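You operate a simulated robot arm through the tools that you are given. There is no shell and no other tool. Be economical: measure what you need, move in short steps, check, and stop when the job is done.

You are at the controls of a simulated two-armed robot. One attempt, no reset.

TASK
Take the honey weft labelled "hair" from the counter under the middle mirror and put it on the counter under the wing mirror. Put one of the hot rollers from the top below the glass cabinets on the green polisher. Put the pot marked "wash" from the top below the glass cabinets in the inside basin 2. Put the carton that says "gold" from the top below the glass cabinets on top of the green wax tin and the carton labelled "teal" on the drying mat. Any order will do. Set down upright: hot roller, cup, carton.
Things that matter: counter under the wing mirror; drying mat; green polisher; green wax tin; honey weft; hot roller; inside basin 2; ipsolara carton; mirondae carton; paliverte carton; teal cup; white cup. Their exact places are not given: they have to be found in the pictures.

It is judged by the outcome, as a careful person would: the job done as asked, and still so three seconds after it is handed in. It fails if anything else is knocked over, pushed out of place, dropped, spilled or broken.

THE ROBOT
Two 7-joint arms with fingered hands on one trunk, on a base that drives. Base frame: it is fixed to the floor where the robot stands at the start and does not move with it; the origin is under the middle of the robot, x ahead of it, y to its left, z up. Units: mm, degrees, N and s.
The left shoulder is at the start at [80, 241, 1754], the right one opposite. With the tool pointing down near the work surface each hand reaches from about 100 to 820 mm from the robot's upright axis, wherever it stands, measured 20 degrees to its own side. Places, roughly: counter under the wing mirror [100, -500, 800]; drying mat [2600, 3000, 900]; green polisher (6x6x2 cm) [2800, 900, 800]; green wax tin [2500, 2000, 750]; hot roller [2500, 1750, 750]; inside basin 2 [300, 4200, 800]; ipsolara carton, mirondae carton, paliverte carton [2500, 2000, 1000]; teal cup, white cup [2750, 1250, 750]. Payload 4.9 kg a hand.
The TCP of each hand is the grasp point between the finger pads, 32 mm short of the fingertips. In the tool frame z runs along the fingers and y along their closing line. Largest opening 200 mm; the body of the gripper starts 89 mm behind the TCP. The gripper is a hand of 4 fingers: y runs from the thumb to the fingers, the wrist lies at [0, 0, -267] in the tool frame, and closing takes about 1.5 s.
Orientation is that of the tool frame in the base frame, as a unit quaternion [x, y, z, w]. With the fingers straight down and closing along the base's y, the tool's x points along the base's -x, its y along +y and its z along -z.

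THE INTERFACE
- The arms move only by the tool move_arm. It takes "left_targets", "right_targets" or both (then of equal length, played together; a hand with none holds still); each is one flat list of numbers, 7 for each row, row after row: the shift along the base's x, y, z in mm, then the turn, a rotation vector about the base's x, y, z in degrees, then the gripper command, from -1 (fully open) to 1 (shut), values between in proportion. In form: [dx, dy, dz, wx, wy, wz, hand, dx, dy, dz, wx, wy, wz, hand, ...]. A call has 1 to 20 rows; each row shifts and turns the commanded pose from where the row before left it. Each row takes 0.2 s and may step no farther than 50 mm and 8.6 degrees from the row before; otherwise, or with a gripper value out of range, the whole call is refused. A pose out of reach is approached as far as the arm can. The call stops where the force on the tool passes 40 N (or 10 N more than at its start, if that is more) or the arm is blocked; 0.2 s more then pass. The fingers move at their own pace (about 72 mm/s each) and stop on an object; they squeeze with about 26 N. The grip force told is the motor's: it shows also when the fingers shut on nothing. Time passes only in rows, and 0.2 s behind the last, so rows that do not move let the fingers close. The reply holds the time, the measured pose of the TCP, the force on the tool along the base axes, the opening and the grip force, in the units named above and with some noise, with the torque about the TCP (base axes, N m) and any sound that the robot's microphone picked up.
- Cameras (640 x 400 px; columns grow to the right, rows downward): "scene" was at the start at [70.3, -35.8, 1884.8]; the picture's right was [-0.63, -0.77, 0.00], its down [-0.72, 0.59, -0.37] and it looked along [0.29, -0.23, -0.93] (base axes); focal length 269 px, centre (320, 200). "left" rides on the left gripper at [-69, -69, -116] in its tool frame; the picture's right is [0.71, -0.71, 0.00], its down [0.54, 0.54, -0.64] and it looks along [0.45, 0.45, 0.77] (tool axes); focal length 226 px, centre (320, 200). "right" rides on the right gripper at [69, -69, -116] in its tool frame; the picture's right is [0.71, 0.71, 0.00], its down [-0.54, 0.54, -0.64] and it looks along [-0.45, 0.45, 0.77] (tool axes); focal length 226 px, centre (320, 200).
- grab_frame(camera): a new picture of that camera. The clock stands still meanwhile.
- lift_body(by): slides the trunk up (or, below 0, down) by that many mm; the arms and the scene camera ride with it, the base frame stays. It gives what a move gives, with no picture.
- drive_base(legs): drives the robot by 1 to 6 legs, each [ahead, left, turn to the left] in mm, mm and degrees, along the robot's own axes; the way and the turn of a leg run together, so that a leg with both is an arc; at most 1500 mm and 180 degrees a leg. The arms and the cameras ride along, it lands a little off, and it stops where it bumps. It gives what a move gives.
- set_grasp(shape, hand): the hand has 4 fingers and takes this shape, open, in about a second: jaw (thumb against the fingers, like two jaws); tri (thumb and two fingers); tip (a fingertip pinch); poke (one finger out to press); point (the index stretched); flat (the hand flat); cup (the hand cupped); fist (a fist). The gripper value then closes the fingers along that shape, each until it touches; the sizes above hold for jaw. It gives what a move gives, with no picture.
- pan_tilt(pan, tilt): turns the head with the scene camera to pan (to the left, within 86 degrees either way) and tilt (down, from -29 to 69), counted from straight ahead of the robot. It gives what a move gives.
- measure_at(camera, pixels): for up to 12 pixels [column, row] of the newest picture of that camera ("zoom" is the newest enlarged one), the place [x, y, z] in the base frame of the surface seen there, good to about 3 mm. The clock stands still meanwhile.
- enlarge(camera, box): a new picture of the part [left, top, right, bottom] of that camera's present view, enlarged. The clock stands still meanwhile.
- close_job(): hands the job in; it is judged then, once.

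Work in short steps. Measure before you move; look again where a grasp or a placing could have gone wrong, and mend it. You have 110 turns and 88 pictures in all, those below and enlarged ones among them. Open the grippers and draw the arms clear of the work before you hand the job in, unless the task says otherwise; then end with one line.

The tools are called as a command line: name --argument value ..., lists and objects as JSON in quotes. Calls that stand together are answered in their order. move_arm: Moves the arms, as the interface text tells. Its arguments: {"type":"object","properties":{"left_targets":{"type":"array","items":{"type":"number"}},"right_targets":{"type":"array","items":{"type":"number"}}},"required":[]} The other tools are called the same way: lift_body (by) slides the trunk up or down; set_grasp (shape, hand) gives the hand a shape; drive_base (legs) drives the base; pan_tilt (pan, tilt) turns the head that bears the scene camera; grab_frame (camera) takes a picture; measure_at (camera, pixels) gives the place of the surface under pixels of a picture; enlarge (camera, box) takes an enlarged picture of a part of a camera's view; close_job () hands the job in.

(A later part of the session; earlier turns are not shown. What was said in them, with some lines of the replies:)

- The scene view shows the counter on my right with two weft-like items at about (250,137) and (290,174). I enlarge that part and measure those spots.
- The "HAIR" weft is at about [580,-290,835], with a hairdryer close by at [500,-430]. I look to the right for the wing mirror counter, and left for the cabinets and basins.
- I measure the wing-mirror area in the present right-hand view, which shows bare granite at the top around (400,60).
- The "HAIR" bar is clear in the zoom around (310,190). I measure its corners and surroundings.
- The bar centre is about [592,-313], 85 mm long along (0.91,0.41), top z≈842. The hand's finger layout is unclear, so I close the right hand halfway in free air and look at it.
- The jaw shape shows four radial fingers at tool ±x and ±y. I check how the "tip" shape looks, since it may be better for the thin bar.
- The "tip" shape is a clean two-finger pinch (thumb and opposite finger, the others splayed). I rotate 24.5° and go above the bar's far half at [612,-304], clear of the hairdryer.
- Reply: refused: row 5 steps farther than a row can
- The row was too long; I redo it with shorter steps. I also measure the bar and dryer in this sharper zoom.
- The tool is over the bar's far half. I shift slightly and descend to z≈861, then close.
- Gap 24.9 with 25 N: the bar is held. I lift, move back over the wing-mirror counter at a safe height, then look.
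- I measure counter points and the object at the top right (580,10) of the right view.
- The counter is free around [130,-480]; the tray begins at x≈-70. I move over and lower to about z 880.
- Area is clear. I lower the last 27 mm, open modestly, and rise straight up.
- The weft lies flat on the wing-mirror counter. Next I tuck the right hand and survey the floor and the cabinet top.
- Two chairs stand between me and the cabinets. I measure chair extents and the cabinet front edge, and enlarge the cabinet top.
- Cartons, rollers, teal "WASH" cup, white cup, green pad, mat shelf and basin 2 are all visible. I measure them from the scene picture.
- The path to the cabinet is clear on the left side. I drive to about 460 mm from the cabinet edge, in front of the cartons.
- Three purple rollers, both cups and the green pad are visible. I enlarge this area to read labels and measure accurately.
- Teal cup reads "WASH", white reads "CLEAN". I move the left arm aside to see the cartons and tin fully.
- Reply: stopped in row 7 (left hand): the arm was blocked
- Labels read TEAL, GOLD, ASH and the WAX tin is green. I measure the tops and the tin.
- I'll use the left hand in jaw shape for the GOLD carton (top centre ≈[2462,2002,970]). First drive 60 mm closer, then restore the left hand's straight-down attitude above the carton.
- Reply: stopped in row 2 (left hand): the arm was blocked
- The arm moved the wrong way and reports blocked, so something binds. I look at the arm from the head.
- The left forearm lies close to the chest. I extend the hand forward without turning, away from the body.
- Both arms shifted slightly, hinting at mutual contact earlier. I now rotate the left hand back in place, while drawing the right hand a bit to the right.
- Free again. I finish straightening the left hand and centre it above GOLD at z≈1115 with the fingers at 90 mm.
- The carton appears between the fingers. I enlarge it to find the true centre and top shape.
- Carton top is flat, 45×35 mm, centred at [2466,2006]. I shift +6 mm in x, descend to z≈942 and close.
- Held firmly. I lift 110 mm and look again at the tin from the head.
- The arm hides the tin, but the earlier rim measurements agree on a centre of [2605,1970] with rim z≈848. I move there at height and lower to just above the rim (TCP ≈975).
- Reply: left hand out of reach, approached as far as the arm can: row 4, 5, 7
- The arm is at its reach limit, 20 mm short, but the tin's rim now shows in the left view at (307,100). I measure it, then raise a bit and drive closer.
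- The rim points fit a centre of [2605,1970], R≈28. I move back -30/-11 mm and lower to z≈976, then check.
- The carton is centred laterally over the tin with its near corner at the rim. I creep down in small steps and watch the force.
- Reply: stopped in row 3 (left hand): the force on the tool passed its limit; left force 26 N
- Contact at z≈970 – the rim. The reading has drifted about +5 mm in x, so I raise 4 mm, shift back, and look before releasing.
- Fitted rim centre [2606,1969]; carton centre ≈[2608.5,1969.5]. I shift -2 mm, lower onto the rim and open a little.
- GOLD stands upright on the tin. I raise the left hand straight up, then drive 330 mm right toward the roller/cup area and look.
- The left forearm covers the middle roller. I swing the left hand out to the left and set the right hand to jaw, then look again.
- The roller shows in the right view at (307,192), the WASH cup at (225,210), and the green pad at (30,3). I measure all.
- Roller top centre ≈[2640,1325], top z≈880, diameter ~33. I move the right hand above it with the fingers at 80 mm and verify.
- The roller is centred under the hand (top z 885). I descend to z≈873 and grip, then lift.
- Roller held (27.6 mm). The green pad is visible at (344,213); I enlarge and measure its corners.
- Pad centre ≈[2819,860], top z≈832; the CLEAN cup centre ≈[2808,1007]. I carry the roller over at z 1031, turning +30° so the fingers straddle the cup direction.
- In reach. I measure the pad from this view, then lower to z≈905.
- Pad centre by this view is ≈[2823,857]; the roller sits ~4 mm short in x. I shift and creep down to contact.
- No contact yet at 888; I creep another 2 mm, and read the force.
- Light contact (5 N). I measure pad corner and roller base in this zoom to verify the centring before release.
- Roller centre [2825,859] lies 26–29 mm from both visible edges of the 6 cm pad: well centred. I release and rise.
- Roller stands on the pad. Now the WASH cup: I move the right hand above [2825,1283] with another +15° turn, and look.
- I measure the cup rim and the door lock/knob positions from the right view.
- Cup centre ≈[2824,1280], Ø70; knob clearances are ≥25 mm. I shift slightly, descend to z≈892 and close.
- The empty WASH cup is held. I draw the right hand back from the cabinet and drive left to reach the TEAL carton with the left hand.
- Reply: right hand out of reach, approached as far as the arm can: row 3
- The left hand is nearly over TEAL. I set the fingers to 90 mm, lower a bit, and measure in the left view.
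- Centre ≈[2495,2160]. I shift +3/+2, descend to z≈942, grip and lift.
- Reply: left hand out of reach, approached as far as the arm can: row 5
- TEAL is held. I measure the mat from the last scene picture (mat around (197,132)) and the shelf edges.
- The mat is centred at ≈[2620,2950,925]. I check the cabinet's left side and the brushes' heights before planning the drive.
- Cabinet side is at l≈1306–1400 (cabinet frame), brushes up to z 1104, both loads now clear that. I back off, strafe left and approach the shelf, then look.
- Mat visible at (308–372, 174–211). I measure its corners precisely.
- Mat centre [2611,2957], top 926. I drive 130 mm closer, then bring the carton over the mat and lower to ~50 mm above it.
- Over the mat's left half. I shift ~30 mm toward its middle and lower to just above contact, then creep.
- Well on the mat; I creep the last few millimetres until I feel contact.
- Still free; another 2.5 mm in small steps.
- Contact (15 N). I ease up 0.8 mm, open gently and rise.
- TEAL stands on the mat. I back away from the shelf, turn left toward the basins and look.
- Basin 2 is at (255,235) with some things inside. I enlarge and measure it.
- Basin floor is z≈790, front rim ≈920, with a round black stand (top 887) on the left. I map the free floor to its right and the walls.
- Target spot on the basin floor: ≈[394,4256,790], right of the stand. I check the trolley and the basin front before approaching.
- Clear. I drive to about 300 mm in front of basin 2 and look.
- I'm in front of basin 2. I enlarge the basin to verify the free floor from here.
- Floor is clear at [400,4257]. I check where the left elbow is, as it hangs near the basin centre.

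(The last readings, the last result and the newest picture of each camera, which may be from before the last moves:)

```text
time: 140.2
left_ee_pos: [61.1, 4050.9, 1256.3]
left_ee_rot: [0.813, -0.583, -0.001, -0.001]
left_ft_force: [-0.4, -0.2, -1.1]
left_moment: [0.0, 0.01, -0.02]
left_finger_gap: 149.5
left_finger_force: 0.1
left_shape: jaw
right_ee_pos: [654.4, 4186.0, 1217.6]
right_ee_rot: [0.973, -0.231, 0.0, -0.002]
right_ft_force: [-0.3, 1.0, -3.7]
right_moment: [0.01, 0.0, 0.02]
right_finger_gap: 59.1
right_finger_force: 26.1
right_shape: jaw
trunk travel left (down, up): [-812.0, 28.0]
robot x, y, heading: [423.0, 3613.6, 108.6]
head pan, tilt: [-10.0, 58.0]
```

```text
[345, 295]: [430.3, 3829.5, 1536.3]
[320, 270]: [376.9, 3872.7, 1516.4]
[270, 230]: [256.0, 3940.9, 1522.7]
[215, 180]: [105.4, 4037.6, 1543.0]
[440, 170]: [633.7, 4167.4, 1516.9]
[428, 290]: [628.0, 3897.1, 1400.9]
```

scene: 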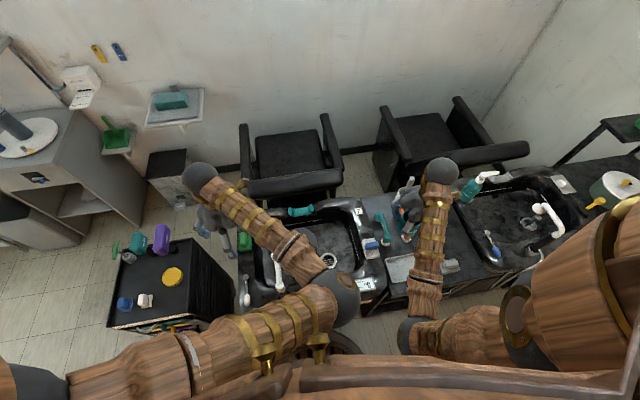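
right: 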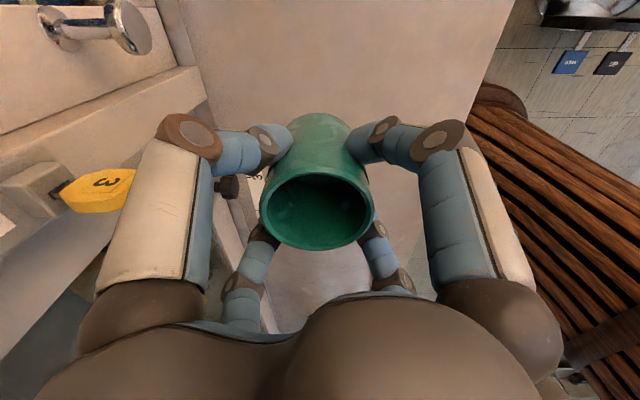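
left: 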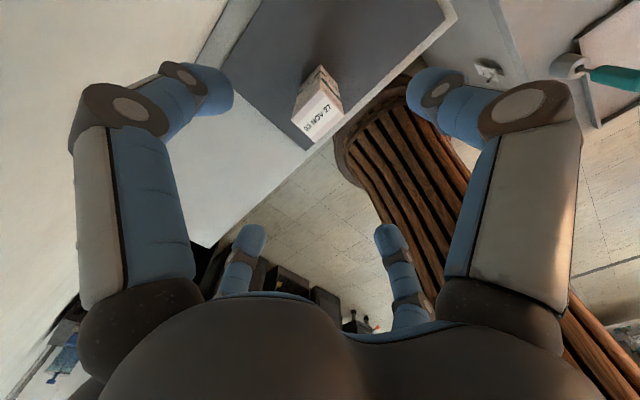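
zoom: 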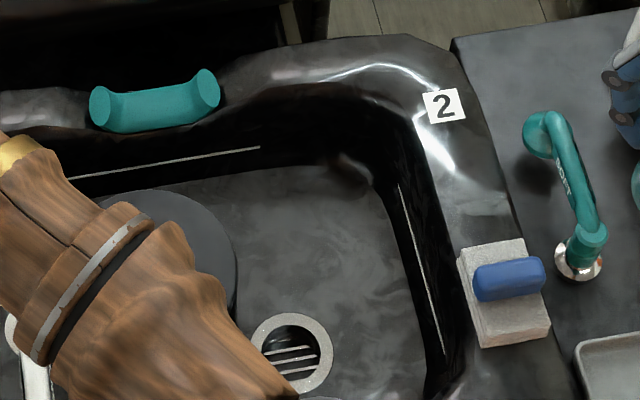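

The left elbow ([420,3825,1500]) is a bit close to where the right forearm must go. I drive 100 mm left so the right hand works further out, then move it above the spot.

drive_base --legs '[[0, 100, 0]]'

move_arm --right_targets '[-39.7, 25.7, 0, 0, 0, 0, 1, -39.7, 25.7, 0, 0, 0, 0, 1, -39.7, 25.7, 0, 0, 0, 0, 1, -39.7, 25.7, 0, 0, 0, 0, 1, 0, 0, -30, 0, 0, 0, 1, 0, 0, -40, 0, 0, 0, 1, 0, 0, -40, 0, 0, 0, 1, 0, 0, -40, 0, 0, 0, 1, 0, 0, 0, 0, 0, 0, 1]'

grab_frame --camera "right"

grab_frame --camera "scene"

```text
time: 141.4
left_ee_pos: [-22.2, 4024.9, 1257.5]
left_ee_rot: [0.813, -0.583, -0.003, 0.002]
left_ft_force: [1.4, 0.7, -0.2]
left_moment: [-0.08, 0.14, -0.02]
left_finger_gap: 149.8
left_finger_force: 0.1
left_shape: jaw
right_ee_pos: [570.0, 4160.5, 1214.5]
right_ee_rot: [0.973, -0.232, -0.003, 0.002]
right_ft_force: [1.2, 0.2, -3.9]
right_moment: [-0.04, 0.11, 0.01]
right_finger_gap: 59.6
right_finger_force: 26.1
right_shape: jaw
trunk travel left (down, up): [-812.0, 28.0]
robot x, y, heading: [328.9, 3580.6, 108.6]
head pan, tilt: [-10.0, 58.0]
```

```text
time: 143.4
left_ee_pos: [-31.8, 4021.9, 1255.6]
left_ee_rot: [0.813, -0.583, -0.001, -0.001]
left_ft_force: [-0.1, 1.1, -0.6]
left_moment: [0.0, 0.01, 0.0]
left_finger_gap: 149.6
left_finger_force: 0.1
left_shape: jaw
right_ee_pos: [402.4, 4258.0, 1067.3]
right_ee_rot: [0.973, -0.232, 0.0, -0.001]
right_ft_force: [-0.5, 0.0, -3.0]
right_moment: [0.01, 0.05, 0.0]
right_finger_gap: 59.2
right_finger_force: 26.1
right_shape: jaw
trunk travel left (down, up): [-812.0, 28.0]
robot x, y, heading: [328.3, 3580.9, 108.5]
head pan, tilt: [-10.0, 58.0]
```

```text
17 pictures are left
```

right: 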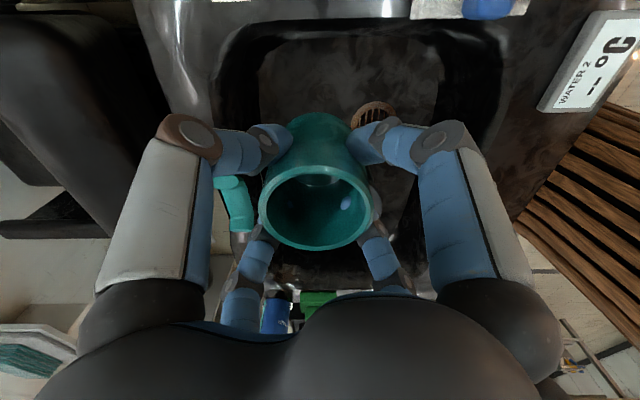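

```text
16 pictures are left
```

scene: 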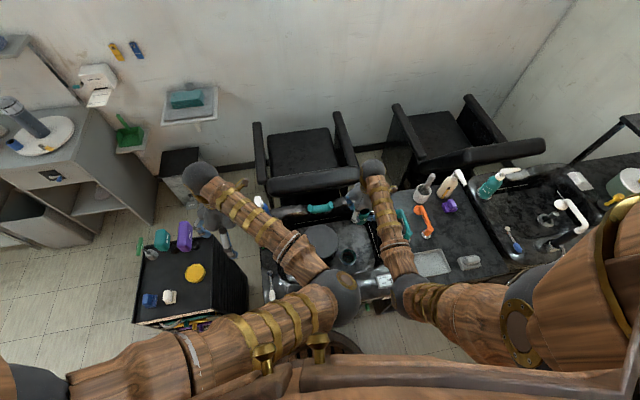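

Positioned over the free floor. I lower to z≈900 and check before the final part.

move_arm --right_targets '[0, 0, -40, 0, 0, 0, 1, 0, 0, -40, 0, 0, 0, 1, 0, 0, -40, 0, 0, 0, 1, 0, 0, -30, 0, 0, 0, 1, 0, 0, -17, 0, 0, 0, 1, 0, 0, 0, 0, 0, 0, 1]'

grab_frame --camera "right"

enlarge --camera "scene" --box '[270, 150, 430, 300]'

```text
time: 144.8
left_ee_pos: [-33.0, 4021.6, 1256.1]
left_ee_rot: [0.812, -0.583, -0.001, -0.001]
left_ft_force: [0.7, 0.3, -0.3]
left_moment: [-0.02, -0.03, 0.0]
left_finger_gap: 149.7
left_finger_force: 0.1
left_shape: jaw
right_ee_pos: [401.7, 4259.7, 900.7]
right_ee_rot: [0.973, -0.232, 0.0, -0.002]
right_ft_force: [0.4, -0.4, -4.0]
right_moment: [0.02, -0.04, -0.02]
right_finger_gap: 59.2
right_finger_force: 25.9
right_shape: jaw
trunk travel left (down, up): [-812.0, 28.0]
robot x, y, heading: [326.9, 3585.5, 108.6]
head pan, tilt: [-10.0, 58.0]
```

```text
15 pictures are left
```

right: 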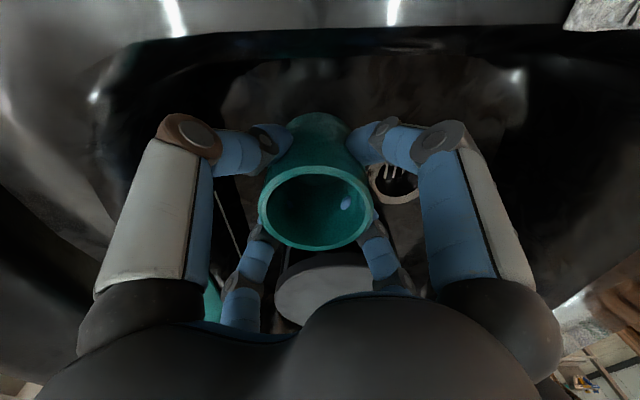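

```text
2.67 times, centred on (350, 225) of scene
```

zoom: 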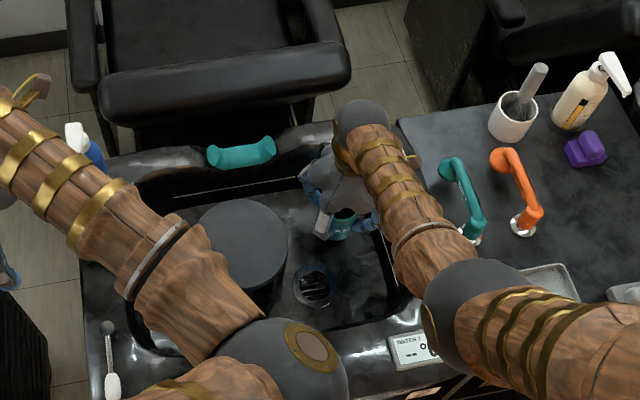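

The cup hangs clear beside the drain. I lower in small steps to the floor (expected TCP ≈861).

move_arm --right_targets '[0, 0, -15, 0, 0, 0, 1, 0, 0, -12, 0, 0, 0, 1, 0, 0, -6, 0, 0, 0, 1, 0, 0, -2, 0, 0, 0, 1, 0, 0, 0, 0, 0, 0, 1]'

move_arm --right_targets '[0, 0, -2, 0, 0, 0, 1, 0, 0, 0, 0, 0, 0, 1]'

```text
time: 146.0
left_ee_pos: [-33.8, 4022.5, 1255.5]
left_ee_rot: [0.812, -0.583, -0.001, -0.002]
left_ft_force: [0.6, 0.6, -0.7]
left_moment: [-0.04, 0.0, -0.02]
left_finger_gap: 149.7
left_finger_force: 0.2
left_shape: jaw
right_ee_pos: [401.7, 4259.2, 865.8]
right_ee_rot: [0.973, -0.232, 0.001, -0.002]
right_ft_force: [-0.1, -0.1, -3.0]
right_moment: [-0.01, 0.0, 0.0]
right_finger_gap: 59.1
right_finger_force: 26.2
right_shape: jaw
trunk travel left (down, up): [-812.0, 28.0]
robot x, y, heading: [330.2, 3582.2, 108.5]
head pan, tilt: [-10.0, 58.0]
```

```text
time: 146.6
left_ee_pos: [-31.7, 4020.9, 1255.9]
left_ee_rot: [0.812, -0.583, -0.001, -0.003]
left_ft_force: [0.1, 0.4, -1.1]
left_moment: [0.0, 0.03, 0.02]
left_finger_gap: 149.8
left_finger_force: 0.1
left_shape: jaw
right_ee_pos: [401.6, 4258.9, 863.8]
right_ee_rot: [0.973, -0.232, 0.0, -0.002]
right_ft_force: [-1.0, 0.5, -3.0]
right_moment: [-0.01, -0.01, 0.01]
right_finger_gap: 59.0
right_finger_force: 26.1
right_shape: jaw
trunk travel left (down, up): [-812.0, 28.0]
robot x, y, heading: [330.7, 3580.6, 108.4]
head pan, tilt: [-10.0, 58.0]
```

Still free; down 3 mm more in two small steps.

move_arm --right_targets '[0, 0, -1.5, 0, 0, 0, 1, 0, 0, -1, 0, 0, 0, 1, 0, 0, 0, 0, 0, 0, 1]'

```text
time: 147.4
left_ee_pos: [-32.9, 4021.5, 1256.5]
left_ee_rot: [0.813, -0.583, -0.001, -0.001]
left_ft_force: [0.0, 0.2, -0.3]
left_moment: [0.04, -0.01, -0.01]
left_finger_gap: 149.9
left_finger_force: 0.1
left_shape: jaw
right_ee_pos: [402.8, 4259.4, 861.3]
right_ee_rot: [0.973, -0.232, 0.001, -0.002]
right_ft_force: [-0.1, -0.1, -3.7]
right_moment: [-0.02, -0.02, -0.02]
right_finger_gap: 59.5
right_finger_force: 26.0
right_shape: jaw
trunk travel left (down, up): [-812.0, 28.0]
robot x, y, heading: [325.6, 3583.4, 108.3]
head pan, tilt: [-10.0, 58.0]
```

Another 2 mm.

move_arm --right_targets '[0, 0, -1.2, 0, 0, 0, 1, 0, 0, -1, 0, 0, 0, 1, 0, 0, 0, 0, 0, 0, 1]'

```text
time: 148.2
left_ee_pos: [-32.4, 4020.4, 1256.0]
left_ee_rot: [0.813, -0.583, -0.001, -0.003]
left_ft_force: [0.1, -0.2, -0.1]
left_moment: [-0.01, -0.02, 0.01]
left_finger_gap: 149.7
left_finger_force: 0.1
left_shape: jaw
right_ee_pos: [401.8, 4259.2, 859.9]
right_ee_rot: [0.973, -0.232, 0.001, -0.002]
right_ft_force: [1.1, -1.3, 8.6]
right_moment: [-0.04, -0.08, 0.02]
right_finger_gap: 59.5
right_finger_force: 26.1
right_shape: jaw
trunk travel left (down, up): [-812.0, 28.0]
robot x, y, heading: [326.4, 3578.7, 108.3]
head pan, tilt: [-10.0, 58.0]
```

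The cup has landed (force went from -3.7 to +8.6 N). I open gently to ~105 mm and rise.

move_arm --right_targets '[0, 0, 0.5, 0, 0, 0, 1, 0, 0, 0, 0, 0, 0, 0.3, 0, 0, 0, 0, 0, 0, 0.1, 0, 0, 0, 0, 0, 0, 0, 0, 0, 0, 0, 0, 0, 0, 0, 0, 15, 0, 0, 0, 0, 0, 0, 30, 0, 0, 0, 0, 0, 0, 45, 0, 0, 0, 0, 0, 0, 45, 0, 0, 0, 0, 0, 0, 45, 0, 0, 0, 0, 0, 0, 45, 0, 0, 0, -0.2]'

grab_frame --camera "right"

```text
time: 150.6
left_ee_pos: [-32.8, 4021.2, 1256.1]
left_ee_rot: [0.813, -0.583, -0.001, -0.002]
left_ft_force: [0.7, 0.8, -1.1]
left_moment: [-0.01, 0.0, -0.02]
left_finger_gap: 149.6
left_finger_force: 0.1
left_shape: jaw
right_ee_pos: [401.7, 4256.8, 1086.0]
right_ee_rot: [0.973, -0.231, 0.0, -0.002]
right_ft_force: [0.5, 0.2, 0.4]
right_moment: [0.03, -0.03, -0.01]
right_finger_gap: 119.5
right_finger_force: 0.1
right_shape: jaw
trunk travel left (down, up): [-812.0, 28.0]
robot x, y, heading: [327.4, 3577.4, 108.4]
head pan, tilt: [-10.0, 58.0]
```

```text
13 pictures are left
```

right: 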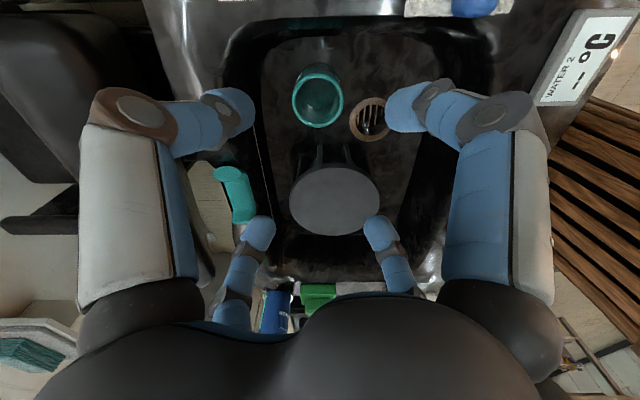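

The cup stands upright in basin 2. I raise the hand, open both grippers, back away, and take a check look at the cabinet side.

move_arm --right_targets '[0, 0, 40, 0, 0, 0, -1, 0, 0, 45, 0, 0, 0, -1, 0, 0, 30, 0, 0, 0, -1]' --left_targets '[0, 0, 0, 0, 0, 0, -1, 0, 0, 0, 0, 0, 0, -1, 0, 0, 0, 0, 0, 0, -1]'

drive_base --legs '[[-700, 0, 0]]'

pan_tilt --pan -82 --tilt 22

grab_frame --camera "scene"

```text
time: 151.4
left_ee_pos: [-32.9, 4021.9, 1256.7]
left_ee_rot: [0.813, -0.583, -0.001, -0.002]
left_ft_force: [0.1, -1.0, 0.3]
left_moment: [0.06, 0.01, -0.01]
left_finger_gap: 199.8
left_finger_force: 0.1
left_shape: jaw
right_ee_pos: [402.5, 4260.7, 1200.5]
right_ee_rot: [0.973, -0.232, 0.001, -0.001]
right_ft_force: [0.0, -0.1, -0.3]
right_moment: [0.01, 0.03, 0.01]
right_finger_gap: 199.7
right_finger_force: 0.0
right_shape: jaw
trunk travel left (down, up): [-812.0, 28.0]
robot x, y, heading: [330.5, 3582.6, 108.3]
head pan, tilt: [-10.0, 58.0]
```

```text
time: 155.2
left_ee_pos: [189.1, 3360.4, 1254.8]
left_ee_rot: [0.811, -0.585, 0.0, -0.002]
left_ft_force: [0.5, 0.6, -0.6]
left_moment: [0.0, -0.03, -0.01]
left_finger_gap: 200.0
left_finger_force: 0.1
left_shape: jaw
right_ee_pos: [625.4, 3595.8, 1199.4]
right_ee_rot: [0.972, -0.234, 0.001, -0.001]
right_ft_force: [-0.7, -0.1, -0.4]
right_moment: [-0.03, 0.0, 0.03]
right_finger_gap: 200.1
right_finger_force: 0.1
right_shape: jaw
trunk travel left (down, up): [-812.0, 28.0]
robot x, y, heading: [549.5, 2917.5, 107.9]
head pan, tilt: [-10.0, 58.0]
```

```text
time: 156.7
left_ee_pos: [188.6, 3357.7, 1255.9]
left_ee_rot: [0.811, -0.585, -0.001, -0.002]
left_ft_force: [-0.8, 0.6, 0.1]
left_moment: [-0.03, -0.03, 0.02]
left_finger_gap: 199.6
left_finger_force: 0.1
left_shape: jaw
right_ee_pos: [625.5, 3594.5, 1199.7]
right_ee_rot: [0.972, -0.234, 0.0, -0.003]
right_ft_force: [-0.8, -0.7, -0.6]
right_moment: [0.02, -0.01, -0.02]
right_finger_gap: 199.9
right_finger_force: 0.0
right_shape: jaw
trunk travel left (down, up): [-812.0, 28.0]
robot x, y, heading: [548.5, 2916.9, 108.0]
head pan, tilt: [-82.0, 22.0]
```

```text
12 pictures are left
```

scene: 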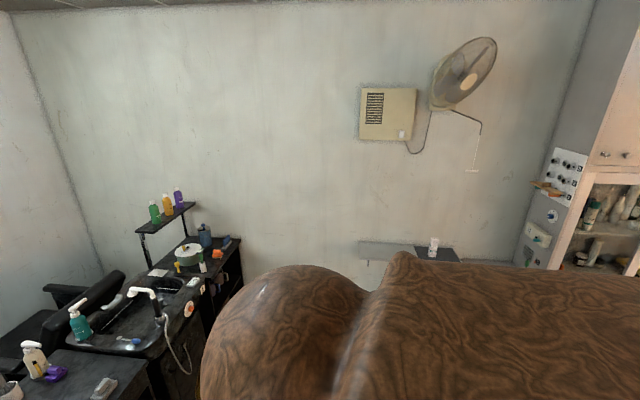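

The shoulder blocks the view; TEAL stands on the mat at (434,243). I turn the base right to view the whole cabinet top.

drive_base --legs '[[0, 0, -90]]'

pan_tilt --pan -10 --tilt 22

enlarge --camera "scene" --box '[220, 140, 540, 340]'

```text
time: 160.9
left_ee_pos: [989.1, 3277.8, 1255.2]
left_ee_rot: [-0.161, 0.987, 0.0, 0.001]
left_ft_force: [-0.4, -0.1, -0.2]
left_moment: [-0.02, 0.01, 0.01]
left_finger_gap: 200.1
left_finger_force: 0.1
left_shape: jaw
right_ee_pos: [1226.1, 2842.0, 1199.8]
right_ee_rot: [-0.524, 0.852, -0.002, 0.001]
right_ft_force: [-0.5, 0.1, -0.4]
right_moment: [-0.02, 0.0, 0.0]
right_finger_gap: 199.8
right_finger_force: 0.0
right_shape: jaw
trunk travel left (down, up): [-812.0, 28.0]
robot x, y, heading: [547.3, 2917.2, 18.0]
head pan, tilt: [-82.0, 22.0]
```

```text
time: 162.3
left_ee_pos: [988.5, 3277.3, 1257.1]
left_ee_rot: [-0.161, 0.987, 0.0, 0.001]
left_ft_force: [-0.2, 0.3, 0.4]
left_moment: [0.0, 0.0, 0.0]
left_finger_gap: 199.9
left_finger_force: 0.0
left_shape: jaw
right_ee_pos: [1225.9, 2841.3, 1199.5]
right_ee_rot: [-0.523, 0.853, -0.002, 0.001]
right_ft_force: [-0.1, -0.3, -0.3]
right_moment: [0.0, 0.0, 0.0]
right_finger_gap: 199.6
right_finger_force: 0.0
right_shape: jaw
trunk travel left (down, up): [-812.0, 28.0]
robot x, y, heading: [548.2, 2915.9, 18.1]
head pan, tilt: [-10.0, 22.0]
```

```text
2.00 times, centred on (380, 240) of scene
```

zoom: 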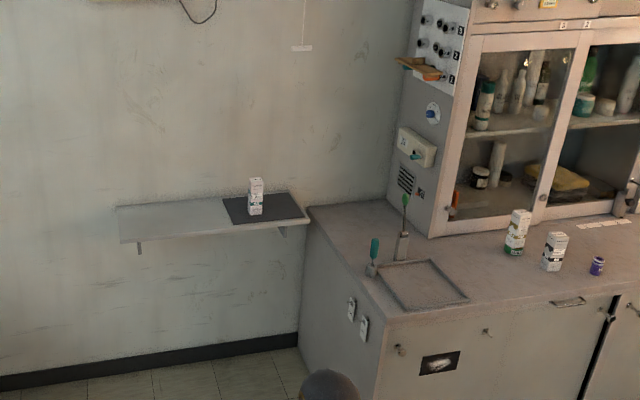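

TEAL stands on the mat, GOLD on the wax tin, and the roller was last seen upright on its pad. The WASH cup is in basin 2 and the weft is on the wing-mirror counter. Hands are open and clear, so I hand in.

close_job

```text
The job is handed in.
```

The job is handed in with all five items placed: "hair" weft on the wing-mirror counter, hot roller on the green polisher, "wash" cup in basin 2, "gold" carton on the wax tin, and "teal" carton on the drying mat.
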